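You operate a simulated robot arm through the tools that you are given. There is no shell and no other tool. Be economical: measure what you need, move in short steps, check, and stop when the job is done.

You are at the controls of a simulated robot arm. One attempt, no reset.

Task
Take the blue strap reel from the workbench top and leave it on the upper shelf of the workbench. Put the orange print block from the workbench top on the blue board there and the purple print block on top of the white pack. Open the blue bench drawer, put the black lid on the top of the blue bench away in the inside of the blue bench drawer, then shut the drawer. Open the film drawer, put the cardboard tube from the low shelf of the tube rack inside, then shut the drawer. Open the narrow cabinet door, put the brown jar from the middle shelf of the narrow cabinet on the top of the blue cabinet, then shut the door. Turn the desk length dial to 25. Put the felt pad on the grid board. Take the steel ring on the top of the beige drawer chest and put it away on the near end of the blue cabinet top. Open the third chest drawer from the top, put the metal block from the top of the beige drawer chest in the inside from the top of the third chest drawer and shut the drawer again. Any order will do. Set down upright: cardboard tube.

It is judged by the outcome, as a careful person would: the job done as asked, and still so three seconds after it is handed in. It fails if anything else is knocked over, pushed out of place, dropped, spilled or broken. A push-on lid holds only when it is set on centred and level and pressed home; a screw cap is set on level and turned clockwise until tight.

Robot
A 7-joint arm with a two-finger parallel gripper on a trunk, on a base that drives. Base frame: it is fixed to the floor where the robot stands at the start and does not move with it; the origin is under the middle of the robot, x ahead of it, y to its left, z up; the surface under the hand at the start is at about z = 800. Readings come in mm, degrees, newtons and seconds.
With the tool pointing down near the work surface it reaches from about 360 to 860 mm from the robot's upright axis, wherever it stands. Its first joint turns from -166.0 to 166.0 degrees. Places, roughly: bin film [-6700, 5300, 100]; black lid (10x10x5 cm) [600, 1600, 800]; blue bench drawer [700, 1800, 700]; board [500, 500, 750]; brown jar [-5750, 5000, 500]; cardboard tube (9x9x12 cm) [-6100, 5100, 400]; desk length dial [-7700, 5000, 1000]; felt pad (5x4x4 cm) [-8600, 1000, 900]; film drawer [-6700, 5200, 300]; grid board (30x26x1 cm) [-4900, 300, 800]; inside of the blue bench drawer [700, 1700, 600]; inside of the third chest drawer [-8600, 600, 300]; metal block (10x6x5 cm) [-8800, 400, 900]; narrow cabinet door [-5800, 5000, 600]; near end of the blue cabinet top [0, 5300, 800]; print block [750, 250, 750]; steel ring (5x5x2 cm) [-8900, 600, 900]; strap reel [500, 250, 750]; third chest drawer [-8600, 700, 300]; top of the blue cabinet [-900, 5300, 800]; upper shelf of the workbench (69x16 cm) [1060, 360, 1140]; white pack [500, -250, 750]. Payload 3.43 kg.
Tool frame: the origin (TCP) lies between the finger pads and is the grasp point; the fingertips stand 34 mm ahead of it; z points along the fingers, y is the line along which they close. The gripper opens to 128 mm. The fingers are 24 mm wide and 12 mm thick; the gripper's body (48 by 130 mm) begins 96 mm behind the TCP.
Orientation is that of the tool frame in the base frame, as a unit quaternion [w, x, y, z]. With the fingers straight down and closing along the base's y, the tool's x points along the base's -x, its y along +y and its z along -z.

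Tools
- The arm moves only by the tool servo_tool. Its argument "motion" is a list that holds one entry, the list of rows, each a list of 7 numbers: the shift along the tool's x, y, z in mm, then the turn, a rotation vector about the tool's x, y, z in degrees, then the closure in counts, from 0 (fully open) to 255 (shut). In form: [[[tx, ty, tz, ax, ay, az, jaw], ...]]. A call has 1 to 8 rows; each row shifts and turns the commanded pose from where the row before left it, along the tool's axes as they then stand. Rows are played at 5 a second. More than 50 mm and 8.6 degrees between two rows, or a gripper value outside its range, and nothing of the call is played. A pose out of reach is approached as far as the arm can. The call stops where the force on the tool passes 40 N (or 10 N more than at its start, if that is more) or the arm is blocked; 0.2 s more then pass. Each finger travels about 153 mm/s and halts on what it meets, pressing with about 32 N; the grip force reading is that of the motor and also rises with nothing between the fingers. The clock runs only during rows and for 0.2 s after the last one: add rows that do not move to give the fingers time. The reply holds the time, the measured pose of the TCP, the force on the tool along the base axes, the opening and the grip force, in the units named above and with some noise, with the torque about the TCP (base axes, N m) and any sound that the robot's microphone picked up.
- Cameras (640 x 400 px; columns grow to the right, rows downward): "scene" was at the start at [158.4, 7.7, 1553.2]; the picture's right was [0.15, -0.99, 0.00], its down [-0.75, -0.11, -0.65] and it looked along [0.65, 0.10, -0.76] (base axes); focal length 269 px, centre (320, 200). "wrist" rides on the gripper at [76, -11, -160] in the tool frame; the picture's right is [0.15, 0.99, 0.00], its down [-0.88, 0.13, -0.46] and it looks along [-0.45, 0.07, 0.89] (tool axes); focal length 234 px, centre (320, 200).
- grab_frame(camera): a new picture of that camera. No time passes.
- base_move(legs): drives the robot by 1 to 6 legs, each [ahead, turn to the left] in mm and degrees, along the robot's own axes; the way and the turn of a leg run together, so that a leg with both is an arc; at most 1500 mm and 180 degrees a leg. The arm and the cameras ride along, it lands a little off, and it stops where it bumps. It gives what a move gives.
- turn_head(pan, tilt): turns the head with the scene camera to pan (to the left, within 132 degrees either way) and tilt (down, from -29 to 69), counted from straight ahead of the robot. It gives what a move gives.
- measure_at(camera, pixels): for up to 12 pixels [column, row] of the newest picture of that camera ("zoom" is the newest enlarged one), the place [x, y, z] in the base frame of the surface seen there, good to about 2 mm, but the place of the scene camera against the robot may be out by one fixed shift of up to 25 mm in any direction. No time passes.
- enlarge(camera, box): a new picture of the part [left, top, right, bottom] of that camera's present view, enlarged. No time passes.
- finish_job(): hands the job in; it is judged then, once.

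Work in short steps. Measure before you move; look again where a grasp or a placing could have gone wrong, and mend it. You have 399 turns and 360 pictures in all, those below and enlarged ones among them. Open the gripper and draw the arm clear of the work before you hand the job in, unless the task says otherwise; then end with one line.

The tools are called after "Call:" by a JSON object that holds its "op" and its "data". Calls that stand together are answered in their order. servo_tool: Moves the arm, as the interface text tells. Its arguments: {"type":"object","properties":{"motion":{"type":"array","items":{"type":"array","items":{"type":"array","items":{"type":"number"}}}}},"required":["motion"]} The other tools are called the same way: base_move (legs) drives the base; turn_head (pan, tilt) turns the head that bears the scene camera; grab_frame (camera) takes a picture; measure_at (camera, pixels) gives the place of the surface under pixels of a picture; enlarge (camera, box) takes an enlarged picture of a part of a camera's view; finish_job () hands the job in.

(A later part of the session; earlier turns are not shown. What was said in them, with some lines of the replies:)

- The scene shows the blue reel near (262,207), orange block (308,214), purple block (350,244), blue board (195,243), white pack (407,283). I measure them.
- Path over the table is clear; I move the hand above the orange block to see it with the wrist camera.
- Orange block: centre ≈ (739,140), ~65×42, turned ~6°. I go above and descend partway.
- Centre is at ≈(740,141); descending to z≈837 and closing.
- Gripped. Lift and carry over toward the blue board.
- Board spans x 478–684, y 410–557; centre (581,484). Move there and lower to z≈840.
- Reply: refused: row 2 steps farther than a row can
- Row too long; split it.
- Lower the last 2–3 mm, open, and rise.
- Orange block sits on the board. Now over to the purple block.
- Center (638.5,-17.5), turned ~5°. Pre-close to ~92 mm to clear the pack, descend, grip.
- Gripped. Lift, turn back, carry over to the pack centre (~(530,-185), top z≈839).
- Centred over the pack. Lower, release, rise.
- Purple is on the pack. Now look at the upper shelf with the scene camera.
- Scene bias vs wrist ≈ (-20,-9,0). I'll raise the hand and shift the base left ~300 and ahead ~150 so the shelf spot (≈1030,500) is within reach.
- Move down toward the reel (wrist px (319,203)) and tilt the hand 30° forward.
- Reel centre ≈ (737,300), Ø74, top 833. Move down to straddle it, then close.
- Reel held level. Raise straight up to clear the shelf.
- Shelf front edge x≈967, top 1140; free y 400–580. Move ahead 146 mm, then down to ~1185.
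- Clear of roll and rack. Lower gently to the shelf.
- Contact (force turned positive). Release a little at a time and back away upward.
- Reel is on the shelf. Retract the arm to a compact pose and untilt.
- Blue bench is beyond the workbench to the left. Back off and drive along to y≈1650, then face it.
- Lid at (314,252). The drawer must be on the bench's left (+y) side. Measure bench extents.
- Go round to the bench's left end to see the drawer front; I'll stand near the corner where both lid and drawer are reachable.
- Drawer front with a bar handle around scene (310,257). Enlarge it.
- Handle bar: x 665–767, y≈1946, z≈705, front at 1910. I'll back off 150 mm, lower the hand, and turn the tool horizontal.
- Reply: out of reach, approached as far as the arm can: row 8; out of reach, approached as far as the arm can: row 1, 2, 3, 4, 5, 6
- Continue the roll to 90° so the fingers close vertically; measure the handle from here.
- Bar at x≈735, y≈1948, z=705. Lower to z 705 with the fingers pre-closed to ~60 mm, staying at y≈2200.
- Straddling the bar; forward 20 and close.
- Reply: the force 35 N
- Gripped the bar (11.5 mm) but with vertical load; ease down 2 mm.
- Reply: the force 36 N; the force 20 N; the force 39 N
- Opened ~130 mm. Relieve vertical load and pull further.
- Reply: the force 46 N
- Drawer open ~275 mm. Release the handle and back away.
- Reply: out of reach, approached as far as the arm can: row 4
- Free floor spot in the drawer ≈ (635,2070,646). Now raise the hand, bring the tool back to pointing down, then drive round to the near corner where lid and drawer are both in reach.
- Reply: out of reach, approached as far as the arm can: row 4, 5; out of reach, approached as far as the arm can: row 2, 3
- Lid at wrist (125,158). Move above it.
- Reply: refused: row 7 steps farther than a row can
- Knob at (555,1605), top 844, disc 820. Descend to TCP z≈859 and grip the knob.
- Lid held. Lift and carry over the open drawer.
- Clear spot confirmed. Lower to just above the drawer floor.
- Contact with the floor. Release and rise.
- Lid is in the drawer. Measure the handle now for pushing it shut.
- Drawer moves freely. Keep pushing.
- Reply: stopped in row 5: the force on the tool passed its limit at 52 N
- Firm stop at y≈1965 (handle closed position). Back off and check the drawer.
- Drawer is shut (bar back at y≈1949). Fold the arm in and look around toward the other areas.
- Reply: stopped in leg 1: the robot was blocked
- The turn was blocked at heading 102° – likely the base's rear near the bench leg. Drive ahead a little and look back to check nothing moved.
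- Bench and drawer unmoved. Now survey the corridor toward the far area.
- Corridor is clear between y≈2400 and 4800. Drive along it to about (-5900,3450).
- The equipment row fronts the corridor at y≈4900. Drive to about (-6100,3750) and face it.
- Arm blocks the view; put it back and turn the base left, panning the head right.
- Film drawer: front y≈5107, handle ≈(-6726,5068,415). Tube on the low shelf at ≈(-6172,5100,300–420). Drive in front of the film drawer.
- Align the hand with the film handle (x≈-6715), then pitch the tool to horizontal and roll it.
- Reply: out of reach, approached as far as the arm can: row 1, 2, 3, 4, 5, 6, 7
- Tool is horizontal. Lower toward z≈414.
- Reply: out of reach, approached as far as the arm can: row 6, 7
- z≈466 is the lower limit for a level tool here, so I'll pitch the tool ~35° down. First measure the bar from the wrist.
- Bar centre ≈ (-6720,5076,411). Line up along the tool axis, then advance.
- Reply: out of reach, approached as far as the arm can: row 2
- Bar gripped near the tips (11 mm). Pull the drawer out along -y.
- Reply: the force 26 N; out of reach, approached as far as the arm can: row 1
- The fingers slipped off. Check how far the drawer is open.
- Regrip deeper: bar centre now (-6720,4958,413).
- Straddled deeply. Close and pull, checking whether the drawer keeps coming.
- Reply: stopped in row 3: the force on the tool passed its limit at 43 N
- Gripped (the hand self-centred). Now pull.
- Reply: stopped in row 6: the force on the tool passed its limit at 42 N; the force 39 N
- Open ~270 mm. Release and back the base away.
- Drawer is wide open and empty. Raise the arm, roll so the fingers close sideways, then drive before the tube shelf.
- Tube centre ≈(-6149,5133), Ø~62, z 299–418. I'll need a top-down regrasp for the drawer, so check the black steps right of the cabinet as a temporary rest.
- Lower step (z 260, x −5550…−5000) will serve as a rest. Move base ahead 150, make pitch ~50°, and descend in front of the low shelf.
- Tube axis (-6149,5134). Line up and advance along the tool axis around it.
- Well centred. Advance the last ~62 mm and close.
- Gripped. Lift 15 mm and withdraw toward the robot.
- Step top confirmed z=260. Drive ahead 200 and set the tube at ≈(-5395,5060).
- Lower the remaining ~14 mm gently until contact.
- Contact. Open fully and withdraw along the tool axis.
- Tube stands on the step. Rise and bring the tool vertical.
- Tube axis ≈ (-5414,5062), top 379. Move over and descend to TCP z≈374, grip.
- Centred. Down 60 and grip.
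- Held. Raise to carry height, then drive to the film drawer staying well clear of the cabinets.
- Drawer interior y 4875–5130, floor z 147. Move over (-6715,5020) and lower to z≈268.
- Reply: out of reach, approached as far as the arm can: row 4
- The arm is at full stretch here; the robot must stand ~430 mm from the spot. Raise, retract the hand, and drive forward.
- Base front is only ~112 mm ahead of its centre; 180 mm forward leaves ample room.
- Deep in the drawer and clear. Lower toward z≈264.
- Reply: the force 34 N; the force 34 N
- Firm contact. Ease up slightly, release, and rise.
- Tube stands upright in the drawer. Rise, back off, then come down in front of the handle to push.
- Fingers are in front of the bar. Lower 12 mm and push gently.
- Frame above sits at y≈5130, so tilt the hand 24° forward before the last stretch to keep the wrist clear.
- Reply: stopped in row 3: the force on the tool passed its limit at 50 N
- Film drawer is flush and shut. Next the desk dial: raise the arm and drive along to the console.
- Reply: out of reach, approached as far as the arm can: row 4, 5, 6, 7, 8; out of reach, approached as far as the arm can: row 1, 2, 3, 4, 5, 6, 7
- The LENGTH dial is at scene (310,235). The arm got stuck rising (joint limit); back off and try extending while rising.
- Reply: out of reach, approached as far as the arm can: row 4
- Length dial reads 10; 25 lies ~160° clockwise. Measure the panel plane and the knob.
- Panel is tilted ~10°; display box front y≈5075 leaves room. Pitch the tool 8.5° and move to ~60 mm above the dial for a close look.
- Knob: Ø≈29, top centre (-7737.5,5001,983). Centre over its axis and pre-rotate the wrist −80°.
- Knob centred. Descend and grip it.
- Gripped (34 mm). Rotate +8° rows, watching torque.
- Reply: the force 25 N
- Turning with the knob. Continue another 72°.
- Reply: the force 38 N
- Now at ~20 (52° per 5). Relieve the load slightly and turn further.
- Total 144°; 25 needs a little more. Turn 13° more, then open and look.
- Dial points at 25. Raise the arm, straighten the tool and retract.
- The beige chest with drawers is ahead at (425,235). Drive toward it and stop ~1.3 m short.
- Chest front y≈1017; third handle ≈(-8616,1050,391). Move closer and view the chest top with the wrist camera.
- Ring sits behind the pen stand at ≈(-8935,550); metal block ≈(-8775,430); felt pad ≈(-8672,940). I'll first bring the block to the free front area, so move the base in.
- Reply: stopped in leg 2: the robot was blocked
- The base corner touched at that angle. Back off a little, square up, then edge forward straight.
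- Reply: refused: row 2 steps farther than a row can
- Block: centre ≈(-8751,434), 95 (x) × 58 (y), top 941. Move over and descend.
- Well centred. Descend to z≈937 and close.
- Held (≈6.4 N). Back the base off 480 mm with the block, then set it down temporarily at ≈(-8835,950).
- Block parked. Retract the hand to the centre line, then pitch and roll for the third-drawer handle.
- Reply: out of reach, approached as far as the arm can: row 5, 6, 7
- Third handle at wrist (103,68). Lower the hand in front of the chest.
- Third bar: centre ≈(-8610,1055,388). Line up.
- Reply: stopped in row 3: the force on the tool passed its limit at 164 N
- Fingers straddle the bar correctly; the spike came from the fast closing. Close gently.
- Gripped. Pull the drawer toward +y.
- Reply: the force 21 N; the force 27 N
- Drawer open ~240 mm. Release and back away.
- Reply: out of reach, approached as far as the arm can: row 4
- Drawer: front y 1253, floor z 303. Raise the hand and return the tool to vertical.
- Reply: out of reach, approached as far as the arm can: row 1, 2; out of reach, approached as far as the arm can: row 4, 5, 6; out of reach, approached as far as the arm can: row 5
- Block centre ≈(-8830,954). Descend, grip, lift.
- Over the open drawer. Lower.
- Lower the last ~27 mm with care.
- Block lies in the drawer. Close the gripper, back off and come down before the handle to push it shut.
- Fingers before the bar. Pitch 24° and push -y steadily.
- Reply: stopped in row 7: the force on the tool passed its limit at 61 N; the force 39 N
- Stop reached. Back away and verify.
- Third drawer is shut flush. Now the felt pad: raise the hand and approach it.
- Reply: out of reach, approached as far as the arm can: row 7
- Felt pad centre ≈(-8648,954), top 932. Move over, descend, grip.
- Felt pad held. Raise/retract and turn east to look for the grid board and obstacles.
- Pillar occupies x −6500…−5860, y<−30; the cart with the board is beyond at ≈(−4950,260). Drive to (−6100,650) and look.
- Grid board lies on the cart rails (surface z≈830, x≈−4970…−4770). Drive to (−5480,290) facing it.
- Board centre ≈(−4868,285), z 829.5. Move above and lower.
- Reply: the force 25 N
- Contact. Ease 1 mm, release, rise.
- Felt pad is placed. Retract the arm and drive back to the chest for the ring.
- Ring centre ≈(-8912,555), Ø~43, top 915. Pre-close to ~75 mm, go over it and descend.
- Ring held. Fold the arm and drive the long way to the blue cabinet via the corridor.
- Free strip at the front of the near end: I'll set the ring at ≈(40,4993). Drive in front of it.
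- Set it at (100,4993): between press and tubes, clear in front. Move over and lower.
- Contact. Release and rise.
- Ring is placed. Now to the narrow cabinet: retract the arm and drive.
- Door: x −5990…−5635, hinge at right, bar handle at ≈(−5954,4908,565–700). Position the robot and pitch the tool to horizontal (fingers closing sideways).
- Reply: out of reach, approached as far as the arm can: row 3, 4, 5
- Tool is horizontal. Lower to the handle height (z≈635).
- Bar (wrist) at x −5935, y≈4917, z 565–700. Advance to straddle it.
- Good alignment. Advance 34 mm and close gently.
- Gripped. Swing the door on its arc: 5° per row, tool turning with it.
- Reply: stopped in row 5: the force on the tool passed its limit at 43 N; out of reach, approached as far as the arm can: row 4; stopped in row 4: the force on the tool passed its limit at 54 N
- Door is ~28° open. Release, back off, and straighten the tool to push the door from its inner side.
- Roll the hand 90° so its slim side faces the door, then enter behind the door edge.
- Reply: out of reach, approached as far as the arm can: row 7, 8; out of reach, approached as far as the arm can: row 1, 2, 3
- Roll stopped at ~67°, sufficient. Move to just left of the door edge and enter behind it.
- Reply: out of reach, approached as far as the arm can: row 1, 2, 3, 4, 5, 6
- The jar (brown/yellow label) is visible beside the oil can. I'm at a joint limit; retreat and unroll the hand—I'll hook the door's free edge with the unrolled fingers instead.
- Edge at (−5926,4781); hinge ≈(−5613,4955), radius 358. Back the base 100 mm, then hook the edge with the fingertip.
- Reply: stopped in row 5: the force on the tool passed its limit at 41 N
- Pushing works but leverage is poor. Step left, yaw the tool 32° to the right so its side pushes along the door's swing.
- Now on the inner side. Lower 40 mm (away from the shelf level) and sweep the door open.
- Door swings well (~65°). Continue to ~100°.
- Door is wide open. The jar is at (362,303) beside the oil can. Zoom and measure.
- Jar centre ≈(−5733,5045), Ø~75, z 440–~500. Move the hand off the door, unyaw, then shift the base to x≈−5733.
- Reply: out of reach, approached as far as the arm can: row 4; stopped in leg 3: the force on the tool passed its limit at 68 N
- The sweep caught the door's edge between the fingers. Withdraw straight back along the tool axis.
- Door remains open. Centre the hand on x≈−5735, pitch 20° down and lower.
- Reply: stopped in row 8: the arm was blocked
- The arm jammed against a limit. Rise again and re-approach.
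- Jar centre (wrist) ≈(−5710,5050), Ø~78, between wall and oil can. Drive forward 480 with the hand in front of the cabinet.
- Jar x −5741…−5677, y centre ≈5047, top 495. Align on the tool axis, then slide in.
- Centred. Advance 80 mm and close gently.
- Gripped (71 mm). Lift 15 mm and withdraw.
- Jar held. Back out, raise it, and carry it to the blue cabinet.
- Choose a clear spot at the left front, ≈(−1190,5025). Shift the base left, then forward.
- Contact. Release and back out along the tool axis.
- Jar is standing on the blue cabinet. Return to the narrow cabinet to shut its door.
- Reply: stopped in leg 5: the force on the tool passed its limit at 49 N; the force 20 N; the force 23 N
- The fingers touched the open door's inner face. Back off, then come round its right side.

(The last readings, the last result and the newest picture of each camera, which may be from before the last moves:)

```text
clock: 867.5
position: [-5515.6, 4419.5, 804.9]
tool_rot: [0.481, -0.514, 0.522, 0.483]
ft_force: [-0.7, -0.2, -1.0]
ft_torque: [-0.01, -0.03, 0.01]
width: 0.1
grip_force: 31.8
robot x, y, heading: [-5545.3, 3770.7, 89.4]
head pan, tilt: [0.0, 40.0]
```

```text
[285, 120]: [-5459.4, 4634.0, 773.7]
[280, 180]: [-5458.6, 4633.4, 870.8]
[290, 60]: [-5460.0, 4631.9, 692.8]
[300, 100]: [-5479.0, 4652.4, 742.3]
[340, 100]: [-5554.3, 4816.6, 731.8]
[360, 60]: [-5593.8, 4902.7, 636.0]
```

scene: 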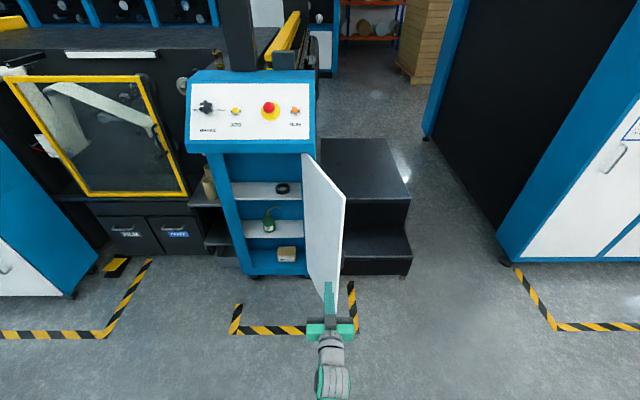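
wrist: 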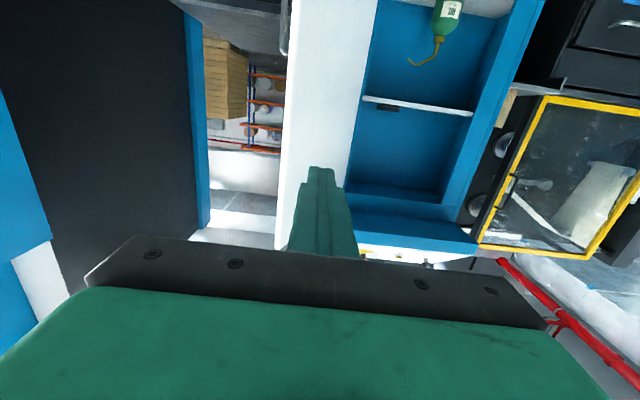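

Door edge (−5459,4634), ~116° open. Move right of it at z≈805 (above the handle), then sweep left.

Call:
{"op": "servo_tool", "data": {"motion": [[[0, -46, 0, 0, 0, 0, 255], [0, -46, 0, 0, 0, 0, 255], [0, -5, 45, 0, 0, 0, 255], [0, 0, 48, 0, 0, 0, 255], [0, 0, 48, 0, 0, 0, 255], [0, 0, 48, 0, 0, 0, 255], [0, 0, 15, 0, 0, 0, 255], [0, 0, 0, 0, 0, 0, 255]]]}}

Call:
{"op": "grab_frame", "data": {"camera": "wrist"}}

```text
clock: 869.3
position: [-5417.6, 4622.6, 787.7]
tool_rot: [0.479, -0.515, 0.521, 0.483]
ft_force: [0.0, -0.5, 0.1]
ft_torque: [0.01, 0.01, -0.02]
width: 0.2
grip_force: 31.7
robot x, y, heading: [-5547.4, 3770.2, 89.7]
head pan, tilt: [0.0, 40.0]
```

```text
128 pictures are left
```

wrist: 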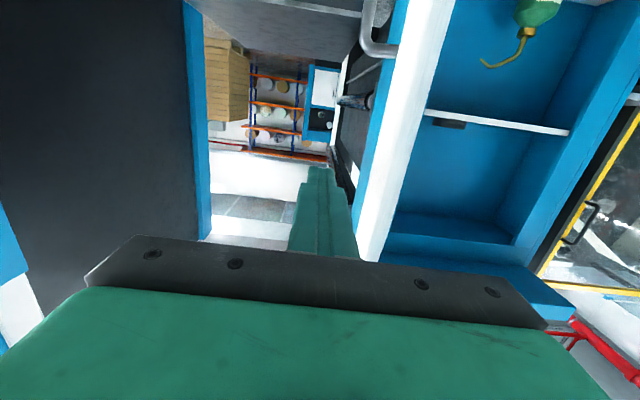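

Right side reached. Sweep left.

Call:
{"op": "servo_tool", "data": {"motion": [[[0, 25, 0, 0, 0, 0, 255], [0, 25, 0, 0, 0, 0, 255], [0, 25, 0, 0, 0, 0, 255], [0, 25, -2, 0, 0, 0, 255], [0, 25, -2, 0, 0, 0, 255], [0, 25, -2, 0, 0, 0, 255], [0, 25, -2, 0, 0, 0, 255], [0, 25, 0, 0, 0, 0, 255]]]}}

Call:
{"op": "grab_frame", "data": {"camera": "scene"}}

```text
clock: 870.3
position: [-5503.4, 4619.1, 789.8]
tool_rot: [0.482, -0.512, 0.525, 0.48]
ft_force: [3.3, -13.4, 3.9]
ft_torque: [0.13, 0.1, 0.21]
width: 0.0
grip_force: 32.1
robot x, y, heading: [-5547.5, 3770.0, 89.4]
head pan, tilt: [0.0, 40.0]
stopped in row 4: the force on the tool passed its limit at 48 N (the readings are from after the stop); the commanded pose is now the measured one
```

```text
127 pictures are left
```

scene: 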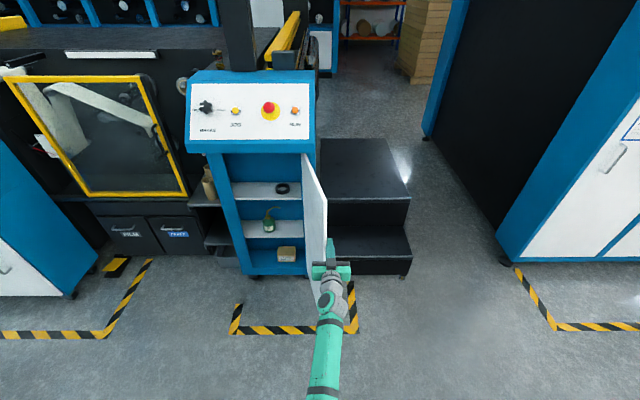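

Door is moving. Continue more slowly.

Call:
{"op": "servo_tool", "data": {"motion": [[[0, 10, -3, 0, 0, 0, 255], [0, 14, -3, 0, 0, 0, 255], [0, 14, -2, 0, 0, 0, 255], [0, 14, -2, 0, 0, 0, 255], [0, 14, 0, 0, 0, 0, 255], [0, 14, 0, 0, 0, 0, 255], [0, 14, 0, 0, 0, 0, 255], [0, 14, 0, 0, 0, 0, 255]]]}}

Call:
{"op": "grab_frame", "data": {"camera": "wrist"}}

```text
clock: 871.4
position: [-5560.3, 4608.1, 788.0]
tool_rot: [0.481, -0.513, 0.524, 0.48]
ft_force: [0.9, -15.1, 5.3]
ft_torque: [0.19, 0.1, 0.26]
width: 0.0
grip_force: 31.9
robot x, y, heading: [-5550.8, 3769.1, 89.3]
head pan, tilt: [0.0, 40.0]
stopped in row 5: the force on the tool passed its limit at 44 N (the readings are from after the stop); the commanded pose is now the measured one
```

```text
126 pictures are left
```

wrist: 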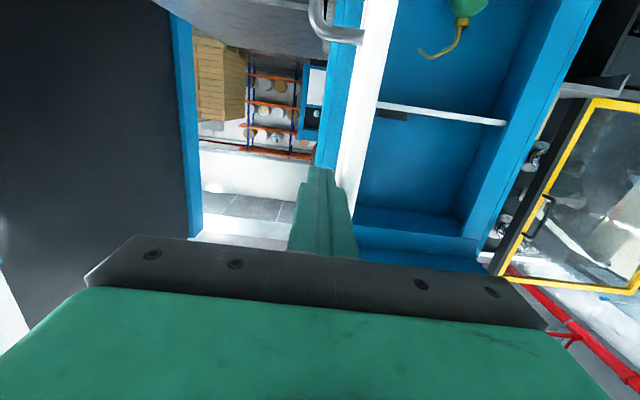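

Call:
{"op": "servo_tool", "data": {"motion": [[[0, 0, -8, 0, 0, 0, 255], [0, 8, 0, 0, 0, 0, 255], [0, 8, 0, 0, 0, 0, 255], [0, 8, 0, 0, 0, 0, 255], [0, 8, 0, 0, 0, 0, 255], [0, 8, 0, 0, 0, 0, 255], [0, 8, 0, 0, 0, 0, 255], [0, 8, 0, 0, 0, 0, 255]]]}}

Call:
{"op": "servo_tool", "data": {"motion": [[[0, 8, 0, 0, 0, 0, 255], [0, 8, 0, 0, 0, 0, 255], [0, 8, 0, 0, 0, 0, 255], [0, 8, 0, 0, 0, 0, 255], [0, 8, 0, 0, 0, 0, 255], [0, 8, 0, 0, 0, 0, 255], [0, 8, 0, 0, 0, 0, 255]]]}}

Call:
{"op": "grab_frame", "data": {"camera": "scene"}}

```text
clock: 873.2
position: [-5616.7, 4600.8, 788.8]
tool_rot: [0.481, -0.514, 0.524, 0.48]
ft_force: [0.4, -0.5, -0.5]
ft_torque: [0.01, 0.01, -0.02]
width: 0.1
grip_force: 31.8
robot x, y, heading: [-5548.5, 3769.5, 89.7]
head pan, tilt: [0.0, 40.0]
```

```text
clock: 874.8
position: [-5674.6, 4603.2, 788.6]
tool_rot: [0.481, -0.514, 0.523, 0.481]
ft_force: [0.2, 0.4, 0.5]
ft_torque: [0.0, -0.03, 0.02]
width: 0.0
grip_force: 31.8
robot x, y, heading: [-5546.5, 3772.7, 89.4]
head pan, tilt: [0.0, 40.0]
```

```text
125 pictures are left
```

scene: 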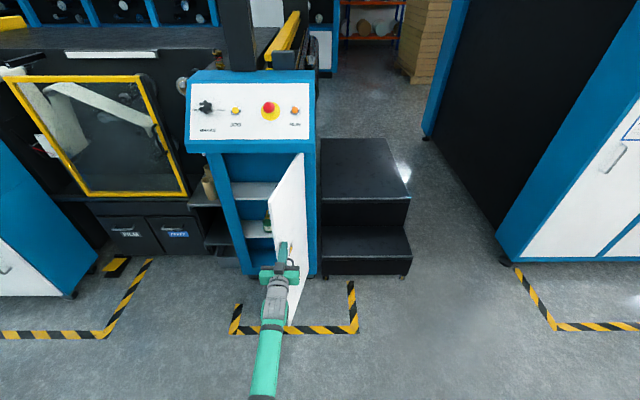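

Slow pushing meets no resistance. Retract the hand, bring the base 250 mm closer, then push the door's face home.

Call:
{"op": "servo_tool", "data": {"motion": [[[0, 0, -45, 0, 0, 0, 255], [0, 0, -45, 0, 0, 0, 255], [0, 0, -45, 0, 0, 0, 255], [0, 0, -45, 0, 0, 0, 255], [0, 0, -30, 0, 0, 0, 255]]]}}

Call:
{"op": "base_move", "data": {"legs": [[210, 0]]}}

Call:
{"op": "grab_frame", "data": {"camera": "wrist"}}

```text
clock: 876.0
position: [-5674.4, 4391.9, 804.5]
tool_rot: [0.481, -0.514, 0.524, 0.48]
ft_force: [0.8, 0.4, 0.1]
ft_torque: [0.01, -0.01, 0.07]
width: 0.0
grip_force: 32.2
robot x, y, heading: [-5546.7, 3766.5, 89.8]
head pan, tilt: [0.0, 40.0]
```

```text
clock: 877.6
position: [-5677.2, 4603.5, 805.0]
tool_rot: [0.481, -0.514, 0.523, 0.481]
ft_force: [-0.6, 0.3, 0.4]
ft_torque: [0.01, -0.01, -0.02]
width: 0.0
grip_force: 31.8
robot x, y, heading: [-5548.3, 3981.8, 89.7]
head pan, tilt: [0.0, 40.0]
```

```text
124 pictures are left
```

wrist: 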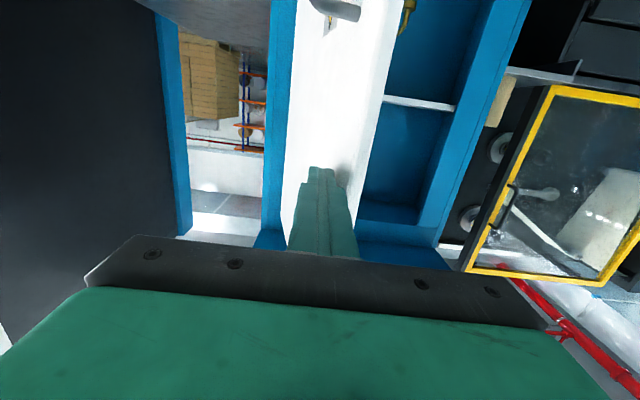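

Call:
{"op": "servo_tool", "data": {"motion": [[[0, 12, 5, 0, 0, 0, 255], [0, 12, 5, 0, 0, 0, 255], [0, 13, 5, 0, 0, 0, 255], [0, 13, 5, 0, 0, 0, 255], [0, 13, 5, 0, 0, 0, 255], [0, 13, 5, 0, 0, 0, 255], [0, 13, 6, 0, 0, 0, 255], [0, 11, 8, 0, 0, 0, 255]]]}}

Call:
{"op": "servo_tool", "data": {"motion": [[[0, 11, 8, 0, 0, 0, 255], [0, 11, 8.5, 0, 0, 0, 255], [0, 11, 8.5, 0, 0, 0, 255], [0, 11, 8.5, 0, 0, 0, 255], [0, 11, 8.5, 0, 0, 0, 255], [0, 8.5, 11, 0, 0, 0, 255], [0, 8.5, 11, 0, 0, 0, 255], [0, 8.5, 11, 0, 0, 0, 255]]]}}

Call:
{"op": "grab_frame", "data": {"camera": "scene"}}

```text
clock: 879.4
position: [-5775.1, 4649.3, 803.3]
tool_rot: [0.48, -0.514, 0.522, 0.482]
ft_force: [0.0, -0.1, -1.5]
ft_torque: [0.02, 0.02, -0.01]
width: 0.2
grip_force: 31.7
robot x, y, heading: [-5547.7, 3984.4, 89.8]
head pan, tilt: [0.0, 40.0]
```

```text
clock: 881.2
position: [-5856.3, 4724.5, 797.2]
tool_rot: [0.481, -0.514, 0.523, 0.481]
ft_force: [-0.5, 0.0, 0.4]
ft_torque: [0.02, -0.02, -0.04]
width: 0.1
grip_force: 31.8
robot x, y, heading: [-5544.0, 3980.1, 89.6]
head pan, tilt: [0.0, 40.0]
```

```text
123 pictures are left
```

scene: 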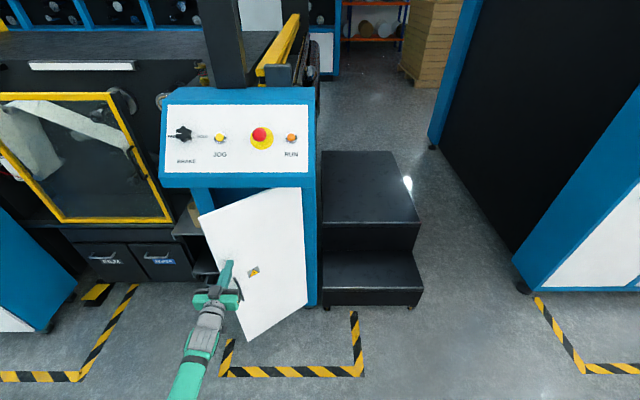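

Door is now ~35° open. Keep pushing home.

Call:
{"op": "servo_tool", "data": {"motion": [[[0, 8, 11, 0, 0, 0, 255], [0, 8, 11, 0, 0, 0, 255], [0, 6, 13, 0, 0, 0, 255], [0, 5, 13, 0, 0, 0, 255], [0, 5, 13, 0, 0, 0, 255], [0, 5, 13, 0, 0, 0, 255], [0, 4, 13, 0, 0, 0, 255], [0, 3, 13, 0, 0, 0, 255]]]}}

Call:
{"op": "servo_tool", "data": {"motion": [[[0, 2, 13, 0, 0, 0, 255], [0, 2, 13, 0, 0, 0, 255], [0, 1, 12, 0, 0, 0, 255], [0, 0, 10, 0, 0, 0, 255], [0, 0, 10, 0, 0, 0, 255], [0, 0, 8, 0, 0, 0, 255], [0, 0, 8, 0, 0, 0, 255], [0, 0, 6, 0, 0, 0, 255]]]}}

Call:
{"op": "grab_frame", "data": {"camera": "scene"}}

```text
clock: 883.0
position: [-5900.5, 4822.7, 789.0]
tool_rot: [0.481, -0.514, 0.523, 0.481]
ft_force: [0.3, -0.2, 0.5]
ft_torque: [-0.03, 0.03, -0.05]
width: 0.3
grip_force: 32.2
robot x, y, heading: [-5547.1, 3977.9, 89.7]
head pan, tilt: [0.0, 40.0]
```

```text
clock: 884.8
position: [-5900.5, 4898.6, 792.4]
tool_rot: [0.48, -0.514, 0.523, 0.481]
ft_force: [-0.2, 0.2, 0.0]
ft_torque: [0.02, 0.0, 0.03]
width: 0.1
grip_force: 31.6
out of reach, approached as far as the arm can: row 7, 8
robot x, y, heading: [-5543.3, 3977.8, 89.6]
head pan, tilt: [0.0, 40.0]
```

```text
122 pictures are left
```

scene: 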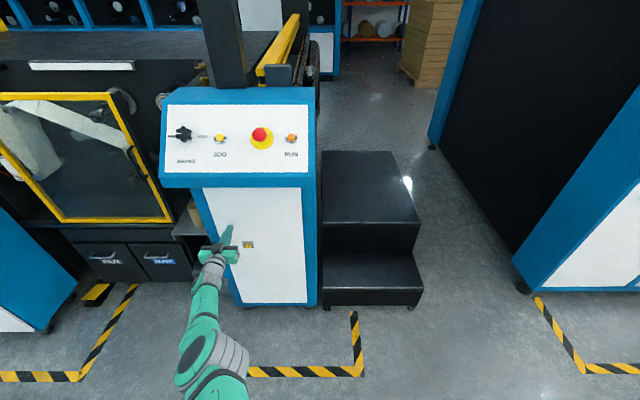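

Nearly shut; push the final ~20 mm by creeping the base forward.

Call:
{"op": "base_move", "data": {"legs": [[25, 0]]}}

Call:
{"op": "grab_frame", "data": {"camera": "wrist"}}

```text
clock: 885.7
position: [-5898.2, 4916.7, 792.7]
tool_rot: [0.482, -0.512, 0.522, 0.482]
ft_force: [4.6, -11.7, 4.5]
ft_torque: [0.29, 0.12, -0.12]
width: 0.0
grip_force: 32.5
robot x, y, heading: [-5546.0, 4000.3, 89.7]
head pan, tilt: [0.0, 40.0]
stopped in leg 1: the force on the tool passed its limit at 73 N (the readings are from after the stop); the commanded pose is now the measured one
```

```text
121 pictures are left
```

wrist: 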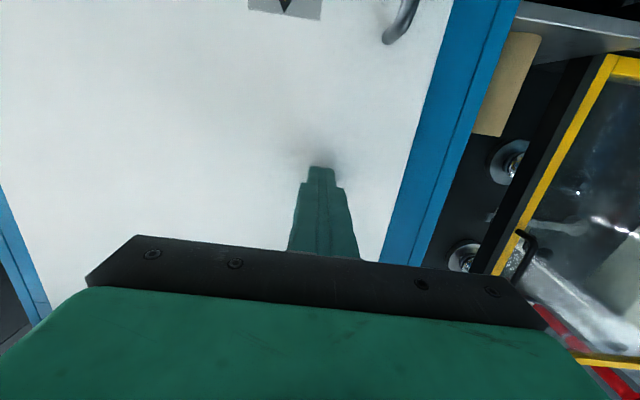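

Firm stop: tip at y≈4950. Back away and verify the door face.

Call:
{"op": "base_move", "data": {"legs": [[-150, 0]]}}

Call:
{"op": "grab_frame", "data": {"camera": "wrist"}}

Call:
{"op": "measure_at", "data": {"camera": "wrist", "pixels": [[360, 100], [375, 60], [355, 140], [200, 100], [150, 150], [330, 60]]}}

```text
clock: 887.1
position: [-5899.2, 4767.7, 792.6]
tool_rot: [0.482, -0.513, 0.523, 0.481]
ft_force: [-0.5, -0.5, 0.5]
ft_torque: [0.01, 0.0, -0.02]
width: 0.1
grip_force: 32.2
robot x, y, heading: [-5548.6, 3850.0, 89.5]
head pan, tilt: [0.0, 40.0]
```

```text
120 pictures are left
```

wrist: 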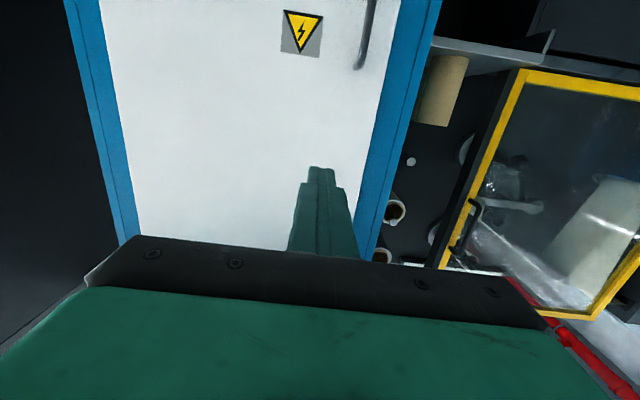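

```text
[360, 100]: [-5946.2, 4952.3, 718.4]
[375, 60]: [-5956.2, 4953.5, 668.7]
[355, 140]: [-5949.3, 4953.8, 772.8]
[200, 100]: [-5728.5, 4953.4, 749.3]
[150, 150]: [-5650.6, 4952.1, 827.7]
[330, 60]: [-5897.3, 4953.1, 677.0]
```

Door is flush (y≈4953 everywhere). Open the gripper and draw the arm clear.

Call:
{"op": "servo_tool", "data": {"motion": [[[0, 0, -45, 0, 0, 0, 0], [0, 0, -45, 0, 0, 0, 0], [-40, 0, 0, 0, 0, 0, 0], [-40, 0, 0, 0, 0, 0, 0], [0, 0, 0, 0, 0, 0, 0]]]}}

Call:
{"op": "base_move", "data": {"legs": [[-200, 0]]}}

Call:
{"op": "turn_head", "data": {"pan": 25, "tilt": 25}}

Call:
{"op": "grab_frame", "data": {"camera": "scene"}}

```text
clock: 888.3
position: [-5901.5, 4683.3, 879.2]
tool_rot: [0.482, -0.513, 0.522, 0.481]
ft_force: [0.1, 0.0, -0.2]
ft_torque: [0.02, -0.01, 0.01]
width: 127.7
grip_force: 0.1
robot x, y, heading: [-5546.9, 3852.3, 89.5]
head pan, tilt: [0.0, 40.0]
```

```text
clock: 889.9
position: [-5901.6, 4479.8, 879.3]
tool_rot: [0.481, -0.514, 0.523, 0.481]
ft_force: [0.9, -0.1, 0.4]
ft_torque: [0.0, 0.01, 0.0]
width: 128.0
grip_force: 0.0
robot x, y, heading: [-5550.3, 3646.1, 89.6]
head pan, tilt: [0.0, 40.0]
```

```text
clock: 890.8
position: [-5902.4, 4478.7, 877.9]
tool_rot: [0.481, -0.513, 0.523, 0.481]
ft_force: [-0.7, -0.8, -0.4]
ft_torque: [-0.02, 0.01, -0.02]
width: 127.9
grip_force: 0.0
robot x, y, heading: [-5548.9, 3645.7, 89.6]
head pan, tilt: [25.0, 25.0]
```

```text
119 pictures are left
```

scene: 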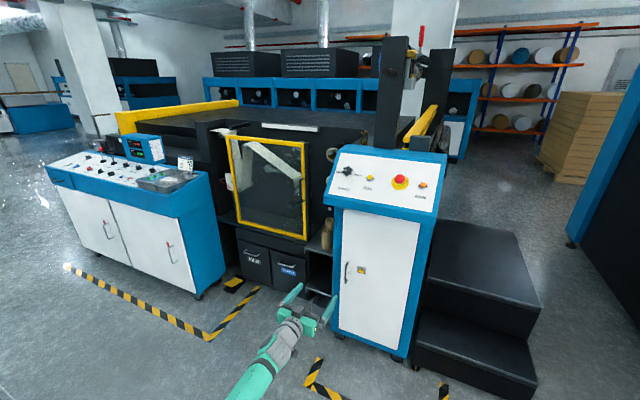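

All drawers and the door are shut, the objects are placed, and the arm is clear with the gripper open; hand in the job.

Call:
{"op": "finish_job", "data": {}}

```text
The job is handed in.
```

I handed the job in with all ten parts done. All three drawers and the cabinet door are shut, the cardboard tube stands upright in the film drawer, and the length dial points at 25 to within what I could read from the camera.
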